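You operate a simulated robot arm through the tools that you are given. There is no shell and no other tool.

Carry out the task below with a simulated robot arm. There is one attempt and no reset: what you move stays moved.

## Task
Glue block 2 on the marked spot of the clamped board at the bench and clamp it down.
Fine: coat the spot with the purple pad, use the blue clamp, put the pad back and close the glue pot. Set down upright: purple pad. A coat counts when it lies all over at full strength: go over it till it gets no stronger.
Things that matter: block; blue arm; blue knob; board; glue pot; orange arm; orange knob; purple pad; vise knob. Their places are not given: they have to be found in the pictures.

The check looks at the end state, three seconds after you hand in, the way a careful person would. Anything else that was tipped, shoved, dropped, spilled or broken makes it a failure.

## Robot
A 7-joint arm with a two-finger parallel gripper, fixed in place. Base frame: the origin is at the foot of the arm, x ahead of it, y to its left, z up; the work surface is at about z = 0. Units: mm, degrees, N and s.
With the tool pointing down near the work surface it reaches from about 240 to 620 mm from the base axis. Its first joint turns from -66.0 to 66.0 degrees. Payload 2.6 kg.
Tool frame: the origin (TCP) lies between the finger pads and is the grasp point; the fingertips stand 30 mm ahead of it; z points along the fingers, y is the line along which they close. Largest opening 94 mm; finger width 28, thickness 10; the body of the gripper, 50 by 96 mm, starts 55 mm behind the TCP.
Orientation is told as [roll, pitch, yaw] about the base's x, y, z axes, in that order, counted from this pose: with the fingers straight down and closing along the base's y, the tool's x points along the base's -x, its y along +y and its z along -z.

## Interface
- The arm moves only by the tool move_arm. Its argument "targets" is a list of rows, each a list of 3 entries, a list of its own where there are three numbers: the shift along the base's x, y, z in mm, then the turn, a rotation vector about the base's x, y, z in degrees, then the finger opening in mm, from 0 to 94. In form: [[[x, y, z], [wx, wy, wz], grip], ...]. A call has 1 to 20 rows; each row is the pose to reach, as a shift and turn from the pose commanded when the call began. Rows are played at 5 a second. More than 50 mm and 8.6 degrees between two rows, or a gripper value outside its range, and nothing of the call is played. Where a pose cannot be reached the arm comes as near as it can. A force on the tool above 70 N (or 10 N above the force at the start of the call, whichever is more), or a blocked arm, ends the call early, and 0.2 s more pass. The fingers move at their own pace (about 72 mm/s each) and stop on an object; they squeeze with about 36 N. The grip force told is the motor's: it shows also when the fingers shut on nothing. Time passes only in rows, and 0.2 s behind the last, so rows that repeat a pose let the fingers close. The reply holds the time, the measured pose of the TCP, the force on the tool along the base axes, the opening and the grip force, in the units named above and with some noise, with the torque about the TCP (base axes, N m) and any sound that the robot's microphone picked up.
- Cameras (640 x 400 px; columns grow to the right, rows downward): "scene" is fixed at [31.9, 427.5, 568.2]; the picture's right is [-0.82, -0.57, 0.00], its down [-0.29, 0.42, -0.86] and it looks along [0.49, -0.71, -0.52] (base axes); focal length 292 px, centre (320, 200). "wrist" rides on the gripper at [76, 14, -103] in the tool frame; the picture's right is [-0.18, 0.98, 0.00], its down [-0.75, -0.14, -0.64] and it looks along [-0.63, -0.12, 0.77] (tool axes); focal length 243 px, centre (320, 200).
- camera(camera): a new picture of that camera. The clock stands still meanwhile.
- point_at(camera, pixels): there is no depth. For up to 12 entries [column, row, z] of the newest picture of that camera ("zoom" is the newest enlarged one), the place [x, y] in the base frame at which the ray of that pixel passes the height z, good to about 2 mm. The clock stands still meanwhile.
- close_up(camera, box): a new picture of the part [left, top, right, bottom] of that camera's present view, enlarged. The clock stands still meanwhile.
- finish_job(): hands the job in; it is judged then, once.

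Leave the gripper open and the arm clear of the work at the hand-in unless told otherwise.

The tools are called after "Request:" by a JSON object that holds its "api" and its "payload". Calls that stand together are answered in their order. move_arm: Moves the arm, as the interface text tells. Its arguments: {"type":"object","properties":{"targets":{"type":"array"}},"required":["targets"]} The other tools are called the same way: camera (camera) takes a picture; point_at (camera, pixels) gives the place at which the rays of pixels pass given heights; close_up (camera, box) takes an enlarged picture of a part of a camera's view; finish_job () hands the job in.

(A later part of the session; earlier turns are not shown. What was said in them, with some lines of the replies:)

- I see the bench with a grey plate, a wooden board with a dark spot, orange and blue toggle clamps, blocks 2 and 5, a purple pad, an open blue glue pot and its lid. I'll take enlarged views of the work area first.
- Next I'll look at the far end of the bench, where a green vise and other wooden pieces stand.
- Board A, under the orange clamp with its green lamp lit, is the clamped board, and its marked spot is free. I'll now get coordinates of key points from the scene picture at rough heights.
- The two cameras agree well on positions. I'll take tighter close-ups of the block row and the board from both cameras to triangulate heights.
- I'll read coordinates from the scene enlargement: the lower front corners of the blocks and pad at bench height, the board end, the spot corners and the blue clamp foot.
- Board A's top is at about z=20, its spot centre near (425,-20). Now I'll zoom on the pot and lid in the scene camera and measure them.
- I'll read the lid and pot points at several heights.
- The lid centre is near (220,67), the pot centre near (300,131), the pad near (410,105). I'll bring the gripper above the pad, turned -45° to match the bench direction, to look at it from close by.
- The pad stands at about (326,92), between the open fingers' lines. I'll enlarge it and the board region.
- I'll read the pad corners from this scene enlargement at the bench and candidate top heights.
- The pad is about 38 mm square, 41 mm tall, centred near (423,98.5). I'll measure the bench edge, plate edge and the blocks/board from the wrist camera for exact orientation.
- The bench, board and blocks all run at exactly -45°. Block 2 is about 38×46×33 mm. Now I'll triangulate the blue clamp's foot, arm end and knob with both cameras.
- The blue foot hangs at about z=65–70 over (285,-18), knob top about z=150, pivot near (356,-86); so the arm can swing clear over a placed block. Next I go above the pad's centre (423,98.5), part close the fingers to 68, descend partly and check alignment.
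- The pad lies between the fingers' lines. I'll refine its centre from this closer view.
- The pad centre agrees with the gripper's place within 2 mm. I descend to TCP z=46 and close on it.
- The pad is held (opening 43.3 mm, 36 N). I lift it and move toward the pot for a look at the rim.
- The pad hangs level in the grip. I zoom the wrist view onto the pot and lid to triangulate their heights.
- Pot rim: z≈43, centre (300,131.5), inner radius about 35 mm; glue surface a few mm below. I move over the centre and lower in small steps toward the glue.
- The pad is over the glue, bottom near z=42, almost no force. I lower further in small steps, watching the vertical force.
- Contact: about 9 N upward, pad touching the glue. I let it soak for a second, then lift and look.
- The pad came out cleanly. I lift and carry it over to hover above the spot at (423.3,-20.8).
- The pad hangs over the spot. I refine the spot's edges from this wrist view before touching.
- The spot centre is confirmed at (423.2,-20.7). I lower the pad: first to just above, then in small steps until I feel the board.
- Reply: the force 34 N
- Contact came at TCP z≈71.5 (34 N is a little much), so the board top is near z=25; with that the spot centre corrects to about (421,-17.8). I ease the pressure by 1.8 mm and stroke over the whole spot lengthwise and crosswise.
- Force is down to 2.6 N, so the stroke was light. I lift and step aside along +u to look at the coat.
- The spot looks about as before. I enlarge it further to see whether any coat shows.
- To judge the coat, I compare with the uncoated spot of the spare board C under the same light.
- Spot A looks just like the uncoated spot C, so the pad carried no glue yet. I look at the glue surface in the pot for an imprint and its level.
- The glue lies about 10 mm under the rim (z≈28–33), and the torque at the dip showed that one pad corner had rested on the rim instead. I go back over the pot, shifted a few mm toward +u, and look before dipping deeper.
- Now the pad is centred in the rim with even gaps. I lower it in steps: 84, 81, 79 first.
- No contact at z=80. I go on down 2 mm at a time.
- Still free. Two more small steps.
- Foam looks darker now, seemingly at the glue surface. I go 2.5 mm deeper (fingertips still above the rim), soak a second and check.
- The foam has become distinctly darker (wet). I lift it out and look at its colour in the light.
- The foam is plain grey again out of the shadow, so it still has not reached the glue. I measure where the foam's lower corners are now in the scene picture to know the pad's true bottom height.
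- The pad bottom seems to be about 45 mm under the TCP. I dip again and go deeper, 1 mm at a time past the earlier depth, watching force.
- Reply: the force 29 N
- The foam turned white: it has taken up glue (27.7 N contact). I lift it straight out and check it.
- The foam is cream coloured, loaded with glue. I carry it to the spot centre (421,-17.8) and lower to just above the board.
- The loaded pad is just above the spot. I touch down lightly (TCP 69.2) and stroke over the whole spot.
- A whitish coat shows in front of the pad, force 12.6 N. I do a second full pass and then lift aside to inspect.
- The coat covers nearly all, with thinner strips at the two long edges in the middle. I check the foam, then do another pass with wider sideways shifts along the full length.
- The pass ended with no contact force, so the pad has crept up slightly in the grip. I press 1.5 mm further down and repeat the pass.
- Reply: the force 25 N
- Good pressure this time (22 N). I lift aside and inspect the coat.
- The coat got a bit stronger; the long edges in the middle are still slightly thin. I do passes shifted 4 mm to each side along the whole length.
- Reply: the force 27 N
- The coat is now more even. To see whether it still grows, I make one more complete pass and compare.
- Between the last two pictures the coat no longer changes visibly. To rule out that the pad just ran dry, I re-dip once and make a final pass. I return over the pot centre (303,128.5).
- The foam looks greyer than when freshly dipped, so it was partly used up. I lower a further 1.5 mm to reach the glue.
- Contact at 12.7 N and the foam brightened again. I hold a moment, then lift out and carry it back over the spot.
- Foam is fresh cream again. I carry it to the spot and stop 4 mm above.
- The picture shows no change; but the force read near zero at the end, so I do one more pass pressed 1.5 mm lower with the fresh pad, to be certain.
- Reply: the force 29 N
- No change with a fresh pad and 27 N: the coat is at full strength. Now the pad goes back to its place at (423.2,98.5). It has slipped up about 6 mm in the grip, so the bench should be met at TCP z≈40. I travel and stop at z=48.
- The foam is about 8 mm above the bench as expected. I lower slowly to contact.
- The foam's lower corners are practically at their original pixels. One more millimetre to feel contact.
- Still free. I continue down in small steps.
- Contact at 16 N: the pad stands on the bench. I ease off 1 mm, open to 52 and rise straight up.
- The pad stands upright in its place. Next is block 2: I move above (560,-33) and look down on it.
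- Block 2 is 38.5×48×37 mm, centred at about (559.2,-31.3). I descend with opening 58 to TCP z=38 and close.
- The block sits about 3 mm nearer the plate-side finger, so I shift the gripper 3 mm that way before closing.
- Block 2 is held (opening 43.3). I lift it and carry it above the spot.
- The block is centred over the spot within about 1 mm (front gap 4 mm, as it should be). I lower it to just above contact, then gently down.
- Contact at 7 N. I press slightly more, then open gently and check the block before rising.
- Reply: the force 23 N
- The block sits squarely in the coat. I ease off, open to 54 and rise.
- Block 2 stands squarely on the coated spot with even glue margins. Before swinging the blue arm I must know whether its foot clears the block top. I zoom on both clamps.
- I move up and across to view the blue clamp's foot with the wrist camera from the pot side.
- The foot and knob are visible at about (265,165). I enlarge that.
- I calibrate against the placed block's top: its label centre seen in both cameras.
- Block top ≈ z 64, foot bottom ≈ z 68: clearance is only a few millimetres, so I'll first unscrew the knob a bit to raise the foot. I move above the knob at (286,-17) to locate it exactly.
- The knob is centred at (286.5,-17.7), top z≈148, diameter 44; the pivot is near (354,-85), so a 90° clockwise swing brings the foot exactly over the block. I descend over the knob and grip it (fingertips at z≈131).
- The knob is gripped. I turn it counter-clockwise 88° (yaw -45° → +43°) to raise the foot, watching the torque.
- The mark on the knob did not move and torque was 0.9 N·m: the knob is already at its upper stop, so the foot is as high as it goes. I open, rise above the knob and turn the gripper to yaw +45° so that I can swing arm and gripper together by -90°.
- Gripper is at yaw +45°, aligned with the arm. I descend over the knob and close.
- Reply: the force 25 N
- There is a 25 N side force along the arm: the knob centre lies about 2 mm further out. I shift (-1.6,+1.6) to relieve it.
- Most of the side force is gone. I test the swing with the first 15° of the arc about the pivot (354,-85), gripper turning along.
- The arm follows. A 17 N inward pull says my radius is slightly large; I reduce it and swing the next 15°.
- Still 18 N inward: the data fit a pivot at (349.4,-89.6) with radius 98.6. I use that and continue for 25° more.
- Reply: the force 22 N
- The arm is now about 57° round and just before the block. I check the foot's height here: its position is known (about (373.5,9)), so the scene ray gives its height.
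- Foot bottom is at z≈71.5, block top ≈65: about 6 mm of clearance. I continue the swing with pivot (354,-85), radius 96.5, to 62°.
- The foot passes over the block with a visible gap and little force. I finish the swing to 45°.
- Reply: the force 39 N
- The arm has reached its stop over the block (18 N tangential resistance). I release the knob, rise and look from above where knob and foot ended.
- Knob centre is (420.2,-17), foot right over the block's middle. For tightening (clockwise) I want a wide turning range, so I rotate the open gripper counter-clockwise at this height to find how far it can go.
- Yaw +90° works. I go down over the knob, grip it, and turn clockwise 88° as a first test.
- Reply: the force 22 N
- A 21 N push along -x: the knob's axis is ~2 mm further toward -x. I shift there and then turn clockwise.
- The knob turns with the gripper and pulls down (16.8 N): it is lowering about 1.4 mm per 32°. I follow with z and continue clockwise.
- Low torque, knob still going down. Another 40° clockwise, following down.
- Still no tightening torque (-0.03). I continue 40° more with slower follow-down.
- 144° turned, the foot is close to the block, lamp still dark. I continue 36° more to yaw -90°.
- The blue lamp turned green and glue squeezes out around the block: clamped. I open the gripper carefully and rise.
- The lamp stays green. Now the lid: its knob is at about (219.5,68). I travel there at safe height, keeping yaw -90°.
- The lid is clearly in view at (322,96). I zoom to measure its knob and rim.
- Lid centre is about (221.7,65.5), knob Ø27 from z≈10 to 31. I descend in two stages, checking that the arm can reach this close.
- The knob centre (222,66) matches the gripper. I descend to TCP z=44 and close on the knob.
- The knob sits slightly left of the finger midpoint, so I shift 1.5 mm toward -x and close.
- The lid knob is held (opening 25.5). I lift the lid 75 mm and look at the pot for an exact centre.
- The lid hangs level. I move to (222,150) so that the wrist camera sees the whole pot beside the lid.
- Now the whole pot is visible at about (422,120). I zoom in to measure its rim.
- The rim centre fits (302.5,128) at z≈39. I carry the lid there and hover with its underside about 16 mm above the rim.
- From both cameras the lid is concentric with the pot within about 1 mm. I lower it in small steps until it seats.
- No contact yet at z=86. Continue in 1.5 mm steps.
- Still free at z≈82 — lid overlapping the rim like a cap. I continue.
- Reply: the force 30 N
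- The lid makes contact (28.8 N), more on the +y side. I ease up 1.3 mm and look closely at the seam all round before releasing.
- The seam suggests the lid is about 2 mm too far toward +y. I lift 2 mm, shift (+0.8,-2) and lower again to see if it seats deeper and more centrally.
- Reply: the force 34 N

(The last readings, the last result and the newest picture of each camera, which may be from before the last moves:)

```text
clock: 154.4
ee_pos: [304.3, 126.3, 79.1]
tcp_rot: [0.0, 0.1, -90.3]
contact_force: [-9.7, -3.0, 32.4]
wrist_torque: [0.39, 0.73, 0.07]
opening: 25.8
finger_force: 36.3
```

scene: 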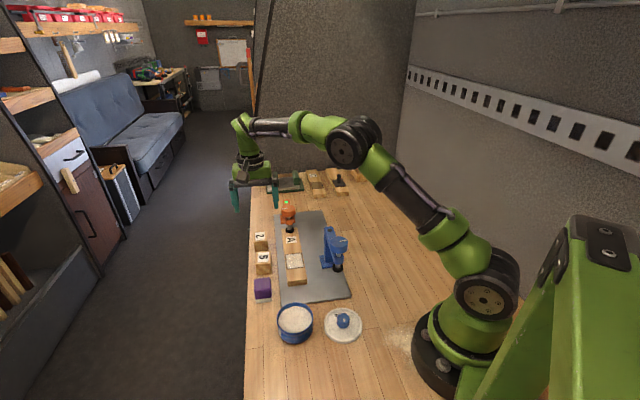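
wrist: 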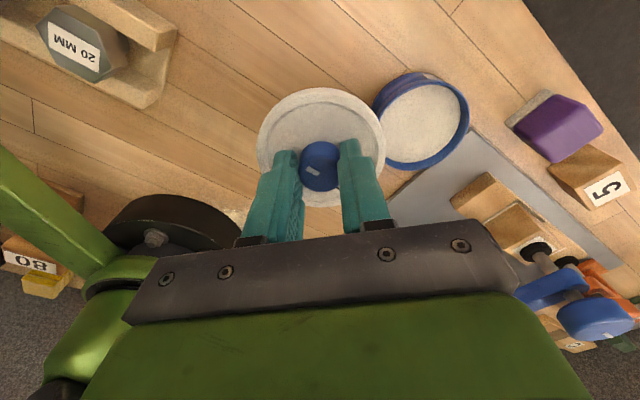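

Contact is now more central at the same height, so the lid rests on the rim. I check the seam again.

Request:
{"api": "move_arm", "payload": {"targets": [[[0, 0, 1.5], [0, 0, 0], 18], [[0, 0, 1.5], [0, 0, 0], 18]]}}

Request:
{"api": "close_up", "payload": {"camera": "scene", "box": [270, 290, 325, 345]}}

Request:
{"api": "close_up", "payload": {"camera": "wrist", "box": [230, 60, 410, 220]}}

```text
clock: 155.0
ee_pos: [304.7, 125.2, 80.2]
tcp_rot: [0.1, 0.0, -90.1]
contact_force: [1.4, 0.9, 2.2]
wrist_torque: [0.13, -0.13, -0.01]
opening: 25.9
finger_force: 35.6
```

```text
7.27 times, centred on (298, 318) of scene
```

zoom: 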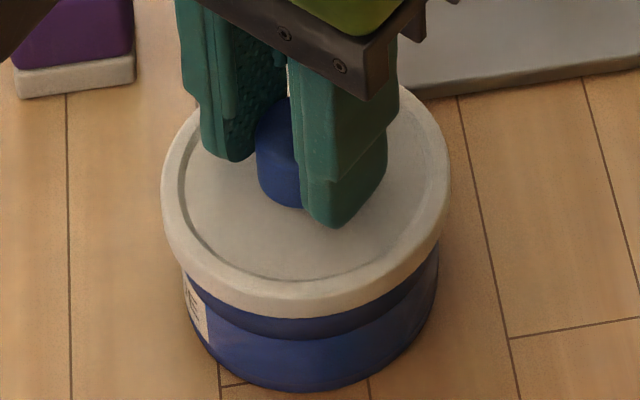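

```text
2.50 times, centred on (320, 140) of wrist
```

zoom: 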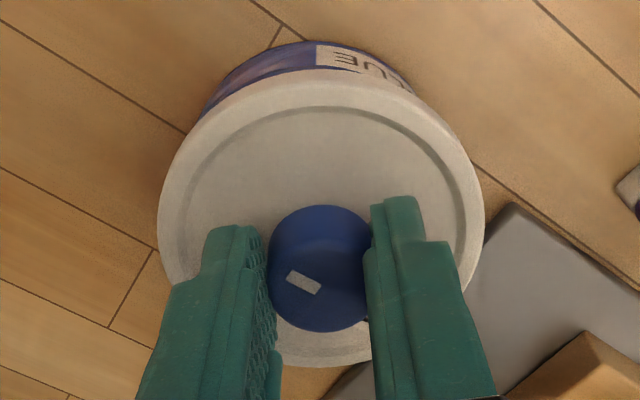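

The pot seems to have been nudged slightly by that. I lift the lid well clear (25 mm) to re-measure alignment before setting it down again.

Request:
{"api": "move_arm", "payload": {"targets": [[[0, 0, 4], [0, 0, 0], 18], [[0, 0, 12], [0, 0, 0], 18], [[0, 0, 25], [0, 0, 0], 18], [[0, 0, 25], [0, 0, 0], 18]]}}

Request:
{"api": "close_up", "payload": {"camera": "scene", "box": [265, 285, 330, 350]}}

Request:
{"api": "close_up", "payload": {"camera": "wrist", "box": [230, 40, 410, 220]}}

```text
clock: 156.0
ee_pos: [305.2, 126.2, 104.2]
tcp_rot: [0.1, 0.0, -90.4]
contact_force: [0.0, -0.2, -0.2]
wrist_torque: [0.0, 0.01, 0.04]
opening: 26.1
finger_force: 36.4
```

```text
6.15 times, centred on (298, 318) of scene
```

zoom: 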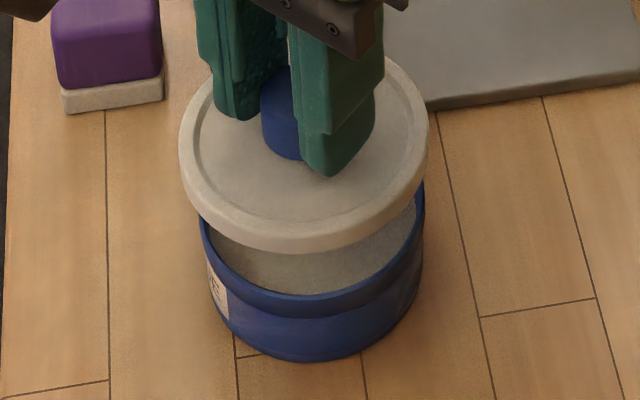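

```text
2.22 times, centred on (320, 130) of wrist
```

zoom: 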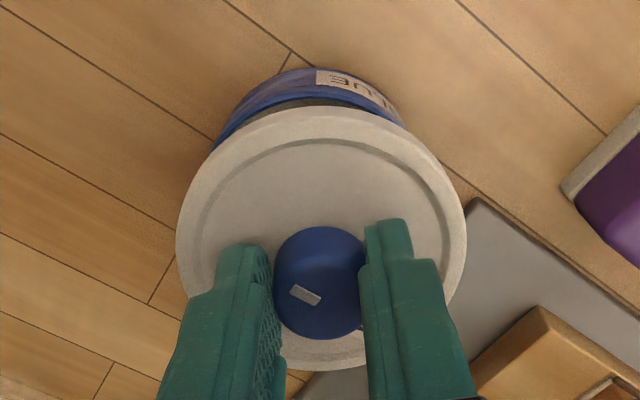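

With proper geometry, the pot centre is now about 2 mm toward -x from the lid. I shift the lid (-2,0) while it is clear and lower again in small steps.

Request:
{"api": "move_arm", "payload": {"targets": [[[-2, 0, 0], [0, 0, 0], 18], [[-2, 0, -8], [0, 0, 0], 18], [[-2, 0, -15], [0, 0, 0], 18], [[-2, 0, -19], [0, 0, 0], 18], [[-2, 0, -21.5], [0, 0, 0], 18], [[-2, 0, -23], [0, 0, 0], 18], [[-2, 0, -23], [0, 0, 0], 18]]}}

Request:
{"api": "close_up", "payload": {"camera": "scene", "box": [265, 285, 330, 350]}}

Request:
{"api": "close_up", "payload": {"camera": "wrist", "box": [230, 40, 410, 220]}}

```text
clock: 157.6
ee_pos: [301.3, 126.2, 82.3]
tcp_rot: [0.0, -0.1, -90.3]
contact_force: [-0.5, 0.6, -0.2]
wrist_torque: [0.01, 0.0, 0.0]
opening: 25.9
finger_force: 36.2
```

```text
6.15 times, centred on (298, 318) of scene
```

zoom: 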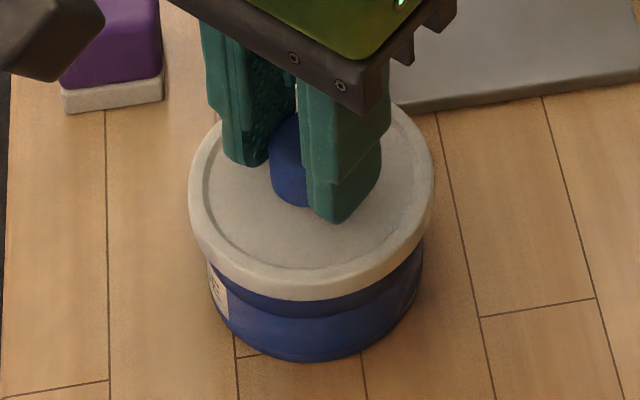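

```text
2.22 times, centred on (320, 130) of wrist
```

zoom: 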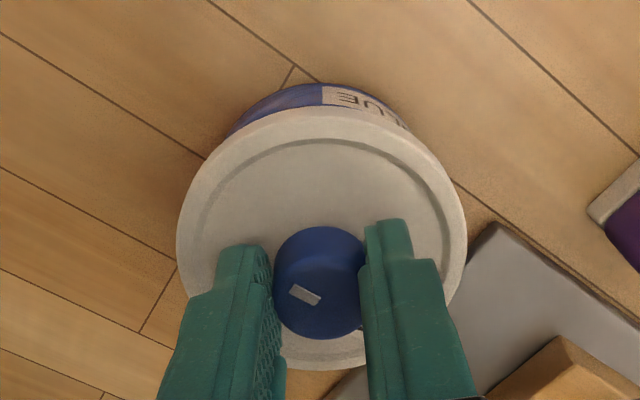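

Now aligned within 1 mm and still free at z≈82. I trim 0.7 mm in -x and go down to contact.

Request:
{"api": "move_arm", "payload": {"targets": [[[-0.7, 0, 0], [0, 0, 0], 18], [[-0.7, 0, -1], [0, 0, 0], 18], [[-0.7, 0, -2], [0, 0, 0], 18], [[-0.7, 0, -2.6], [0, 0, 0], 18], [[-0.7, 0, -2.6], [0, 0, 0], 18]]}}

```text
clock: 158.8
ee_pos: [301.5, 126.8, 79.8]
tcp_rot: [-0.1, -0.1, -90.3]
contact_force: [0.8, 0.7, 0.4]
wrist_torque: [-0.01, 0.0, -0.03]
opening: 25.6
finger_force: 36.1
```

Request:
{"api": "move_arm", "payload": {"targets": [[[0, 0, -0.8], [0, 0, 0], 18], [[0, 0, -1.6], [0, 0, 0], 18], [[0, 0, -1.6], [0, 0, 0], 18]]}}

Request:
{"api": "close_up", "payload": {"camera": "scene", "box": [265, 285, 330, 350]}}

```text
clock: 159.6
ee_pos: [300.8, 126.3, 78.3]
tcp_rot: [0.0, 0.0, -90.3]
contact_force: [1.0, 1.7, 0.7]
wrist_torque: [0.11, -0.09, 0.02]
opening: 25.8
finger_force: 35.9
```

```text
6.15 times, centred on (298, 318) of scene
```

zoom: 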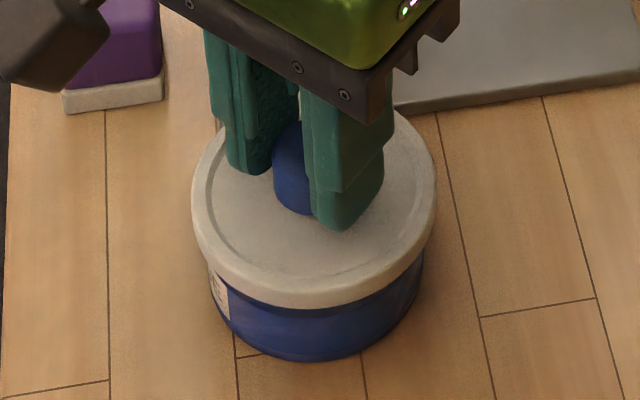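

It now goes deeper with almost no force: the cap is sliding over the rim. I continue.

Request:
{"api": "move_arm", "payload": {"targets": [[[0, 0, -1], [0, 0, 0], 18], [[0, 0, -2], [0, 0, 0], 18], [[0, 0, -3], [0, 0, 0], 18], [[0, 0, -3], [0, 0, 0], 18]]}}

Request:
{"api": "close_up", "payload": {"camera": "scene", "box": [265, 285, 330, 350]}}

```text
clock: 160.6
ee_pos: [300.5, 125.6, 77.6]
tcp_rot: [0.1, 0.0, -90.3]
contact_force: [-1.4, -0.7, 16.7]
wrist_torque: [-0.99, -0.04, -0.03]
opening: 25.7
finger_force: 35.7
heard: snap
```

```text
6.15 times, centred on (298, 318) of scene
```

zoom: 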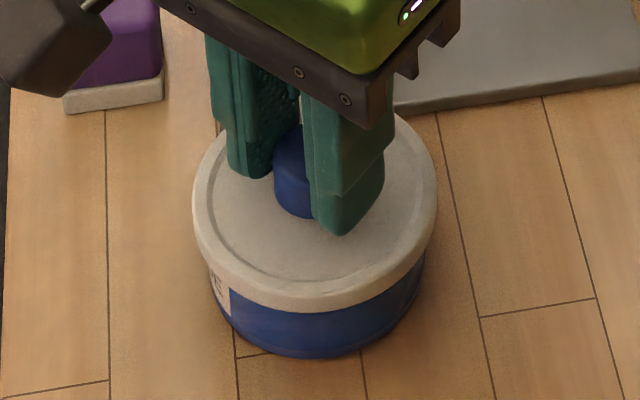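

I heard a snap: the lid clicked onto the pot, and it covers the rim band evenly. I ease off, open the fingers and rise straight up.

Request:
{"api": "move_arm", "payload": {"targets": [[[0, 0, 1.8], [0, 0, 0], 18], [[0, 0, 1.8], [0, 0, 0], 34], [[0, 0, 1.8], [0, 0, 0], 56], [[0, 0, 1.8], [0, 0, 0], 60], [[0, 0, 10], [0, 0, 0], 60], [[0, 0, 25], [0, 0, 0], 60], [[0, 0, 50], [0, 0, 0], 70], [[0, 0, 85], [0, 0, 0], 90], [[0, 0, 120], [0, 0, 0], 90], [[0, 0, 120], [0, 0, 0], 90]]}}

Request:
{"api": "close_up", "payload": {"camera": "scene", "box": [265, 285, 330, 350]}}

Request:
{"api": "camera", "payload": {"camera": "wrist"}}

```text
clock: 162.8
ee_pos: [301.9, 124.9, 195.4]
tcp_rot: [0.0, 0.0, -90.3]
contact_force: [0.5, 0.1, -0.2]
wrist_torque: [0.02, 0.0, 0.01]
opening: 90.0
finger_force: 0.0
```

```text
6.15 times, centred on (298, 318) of scene
```

zoom: 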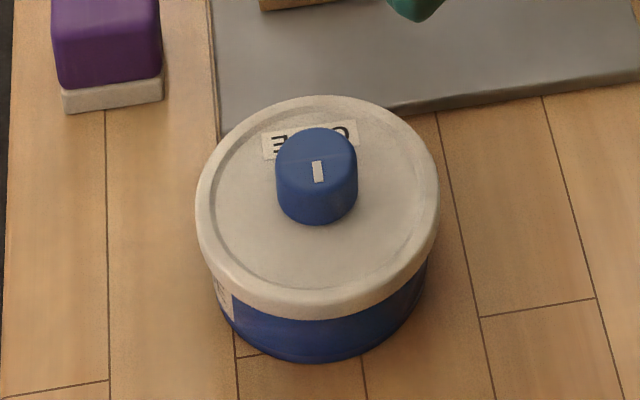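

```text
taken
```

wrist: 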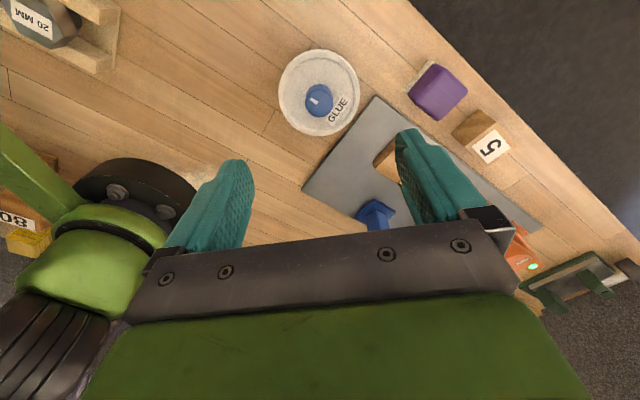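

The pot is closed with the lid level. I raise the arm clear of the work and inspect everything once more.

Request:
{"api": "move_arm", "payload": {"targets": [[[0, 0, 30], [0, 0, 0], 90], [[0, -10, 65], [0, 0, 0], 90], [[0, -25, 100], [0, 0, 0], 90], [[0, -40, 135], [0, 0, 0], 90], [[0, -55, 170], [0, 0, 0], 90], [[0, -70, 200], [0, 0, 0], 90], [[0, -70, 200], [0, 0, 0], 90]]}}

Request:
{"api": "camera", "payload": {"camera": "scene"}}

Request:
{"api": "close_up", "payload": {"camera": "scene", "box": [245, 195, 365, 300]}}

Request:
{"api": "close_up", "payload": {"camera": "scene", "box": [245, 270, 365, 350]}}

```text
clock: 164.4
ee_pos: [300.7, 53.8, 396.0]
tcp_rot: [0.0, 0.1, -90.3]
contact_force: [-0.1, 0.4, 0.3]
wrist_torque: [-0.02, 0.01, 0.01]
opening: 89.8
finger_force: 0.2
```

```text
taken
```

scene: 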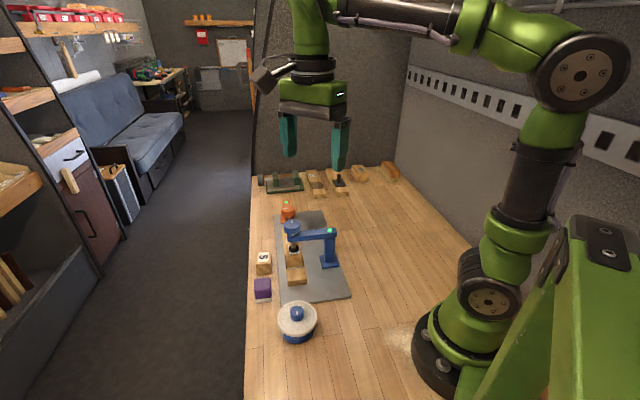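

```text
3.81 times, centred on (305, 248) of scene
```

zoom: 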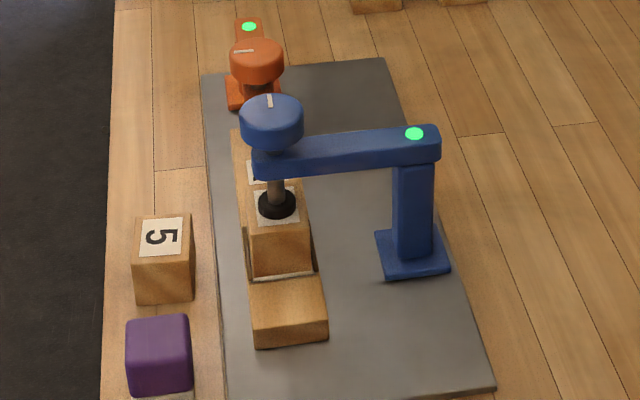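

```text
5.00 times, centred on (305, 310) of scene
```

zoom: 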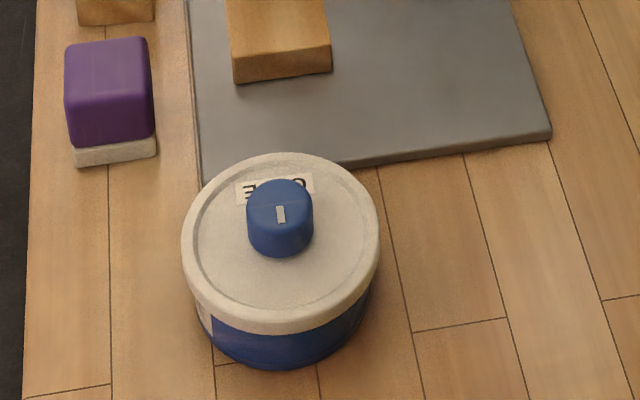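

Both clamp lamps are green and block 2 sits glued under the blue foot. The pad is upright in its place, the pot is closed, and the gripper is open and clear. I hand in the job.

Request:
{"api": "finish_job", "payload": {}}

```text
The job is handed in.
```

Block 2 is glued on the marked spot of board A and clamped under the blue clamp. The job is handed in; no verdict came back.

- **Coat:** I went over the spot with the purple pad until it looked no stronger, then re-dipped the pad and pressed a final pass. The coat did not change after that.
- **Clamp:** the blue clamp's lamp turned green when I tightened it and stayed green. The orange clamp's lamp was still green at the end.
- **Pad:** it stands upright in its original place, with some glue on the foam.
- **Glue pot:** the lid snapped on and sits level. While I was fitting it, the pot moved on the bench by about 4 mm.

I left the gripper open and the arm raised clear of the work.
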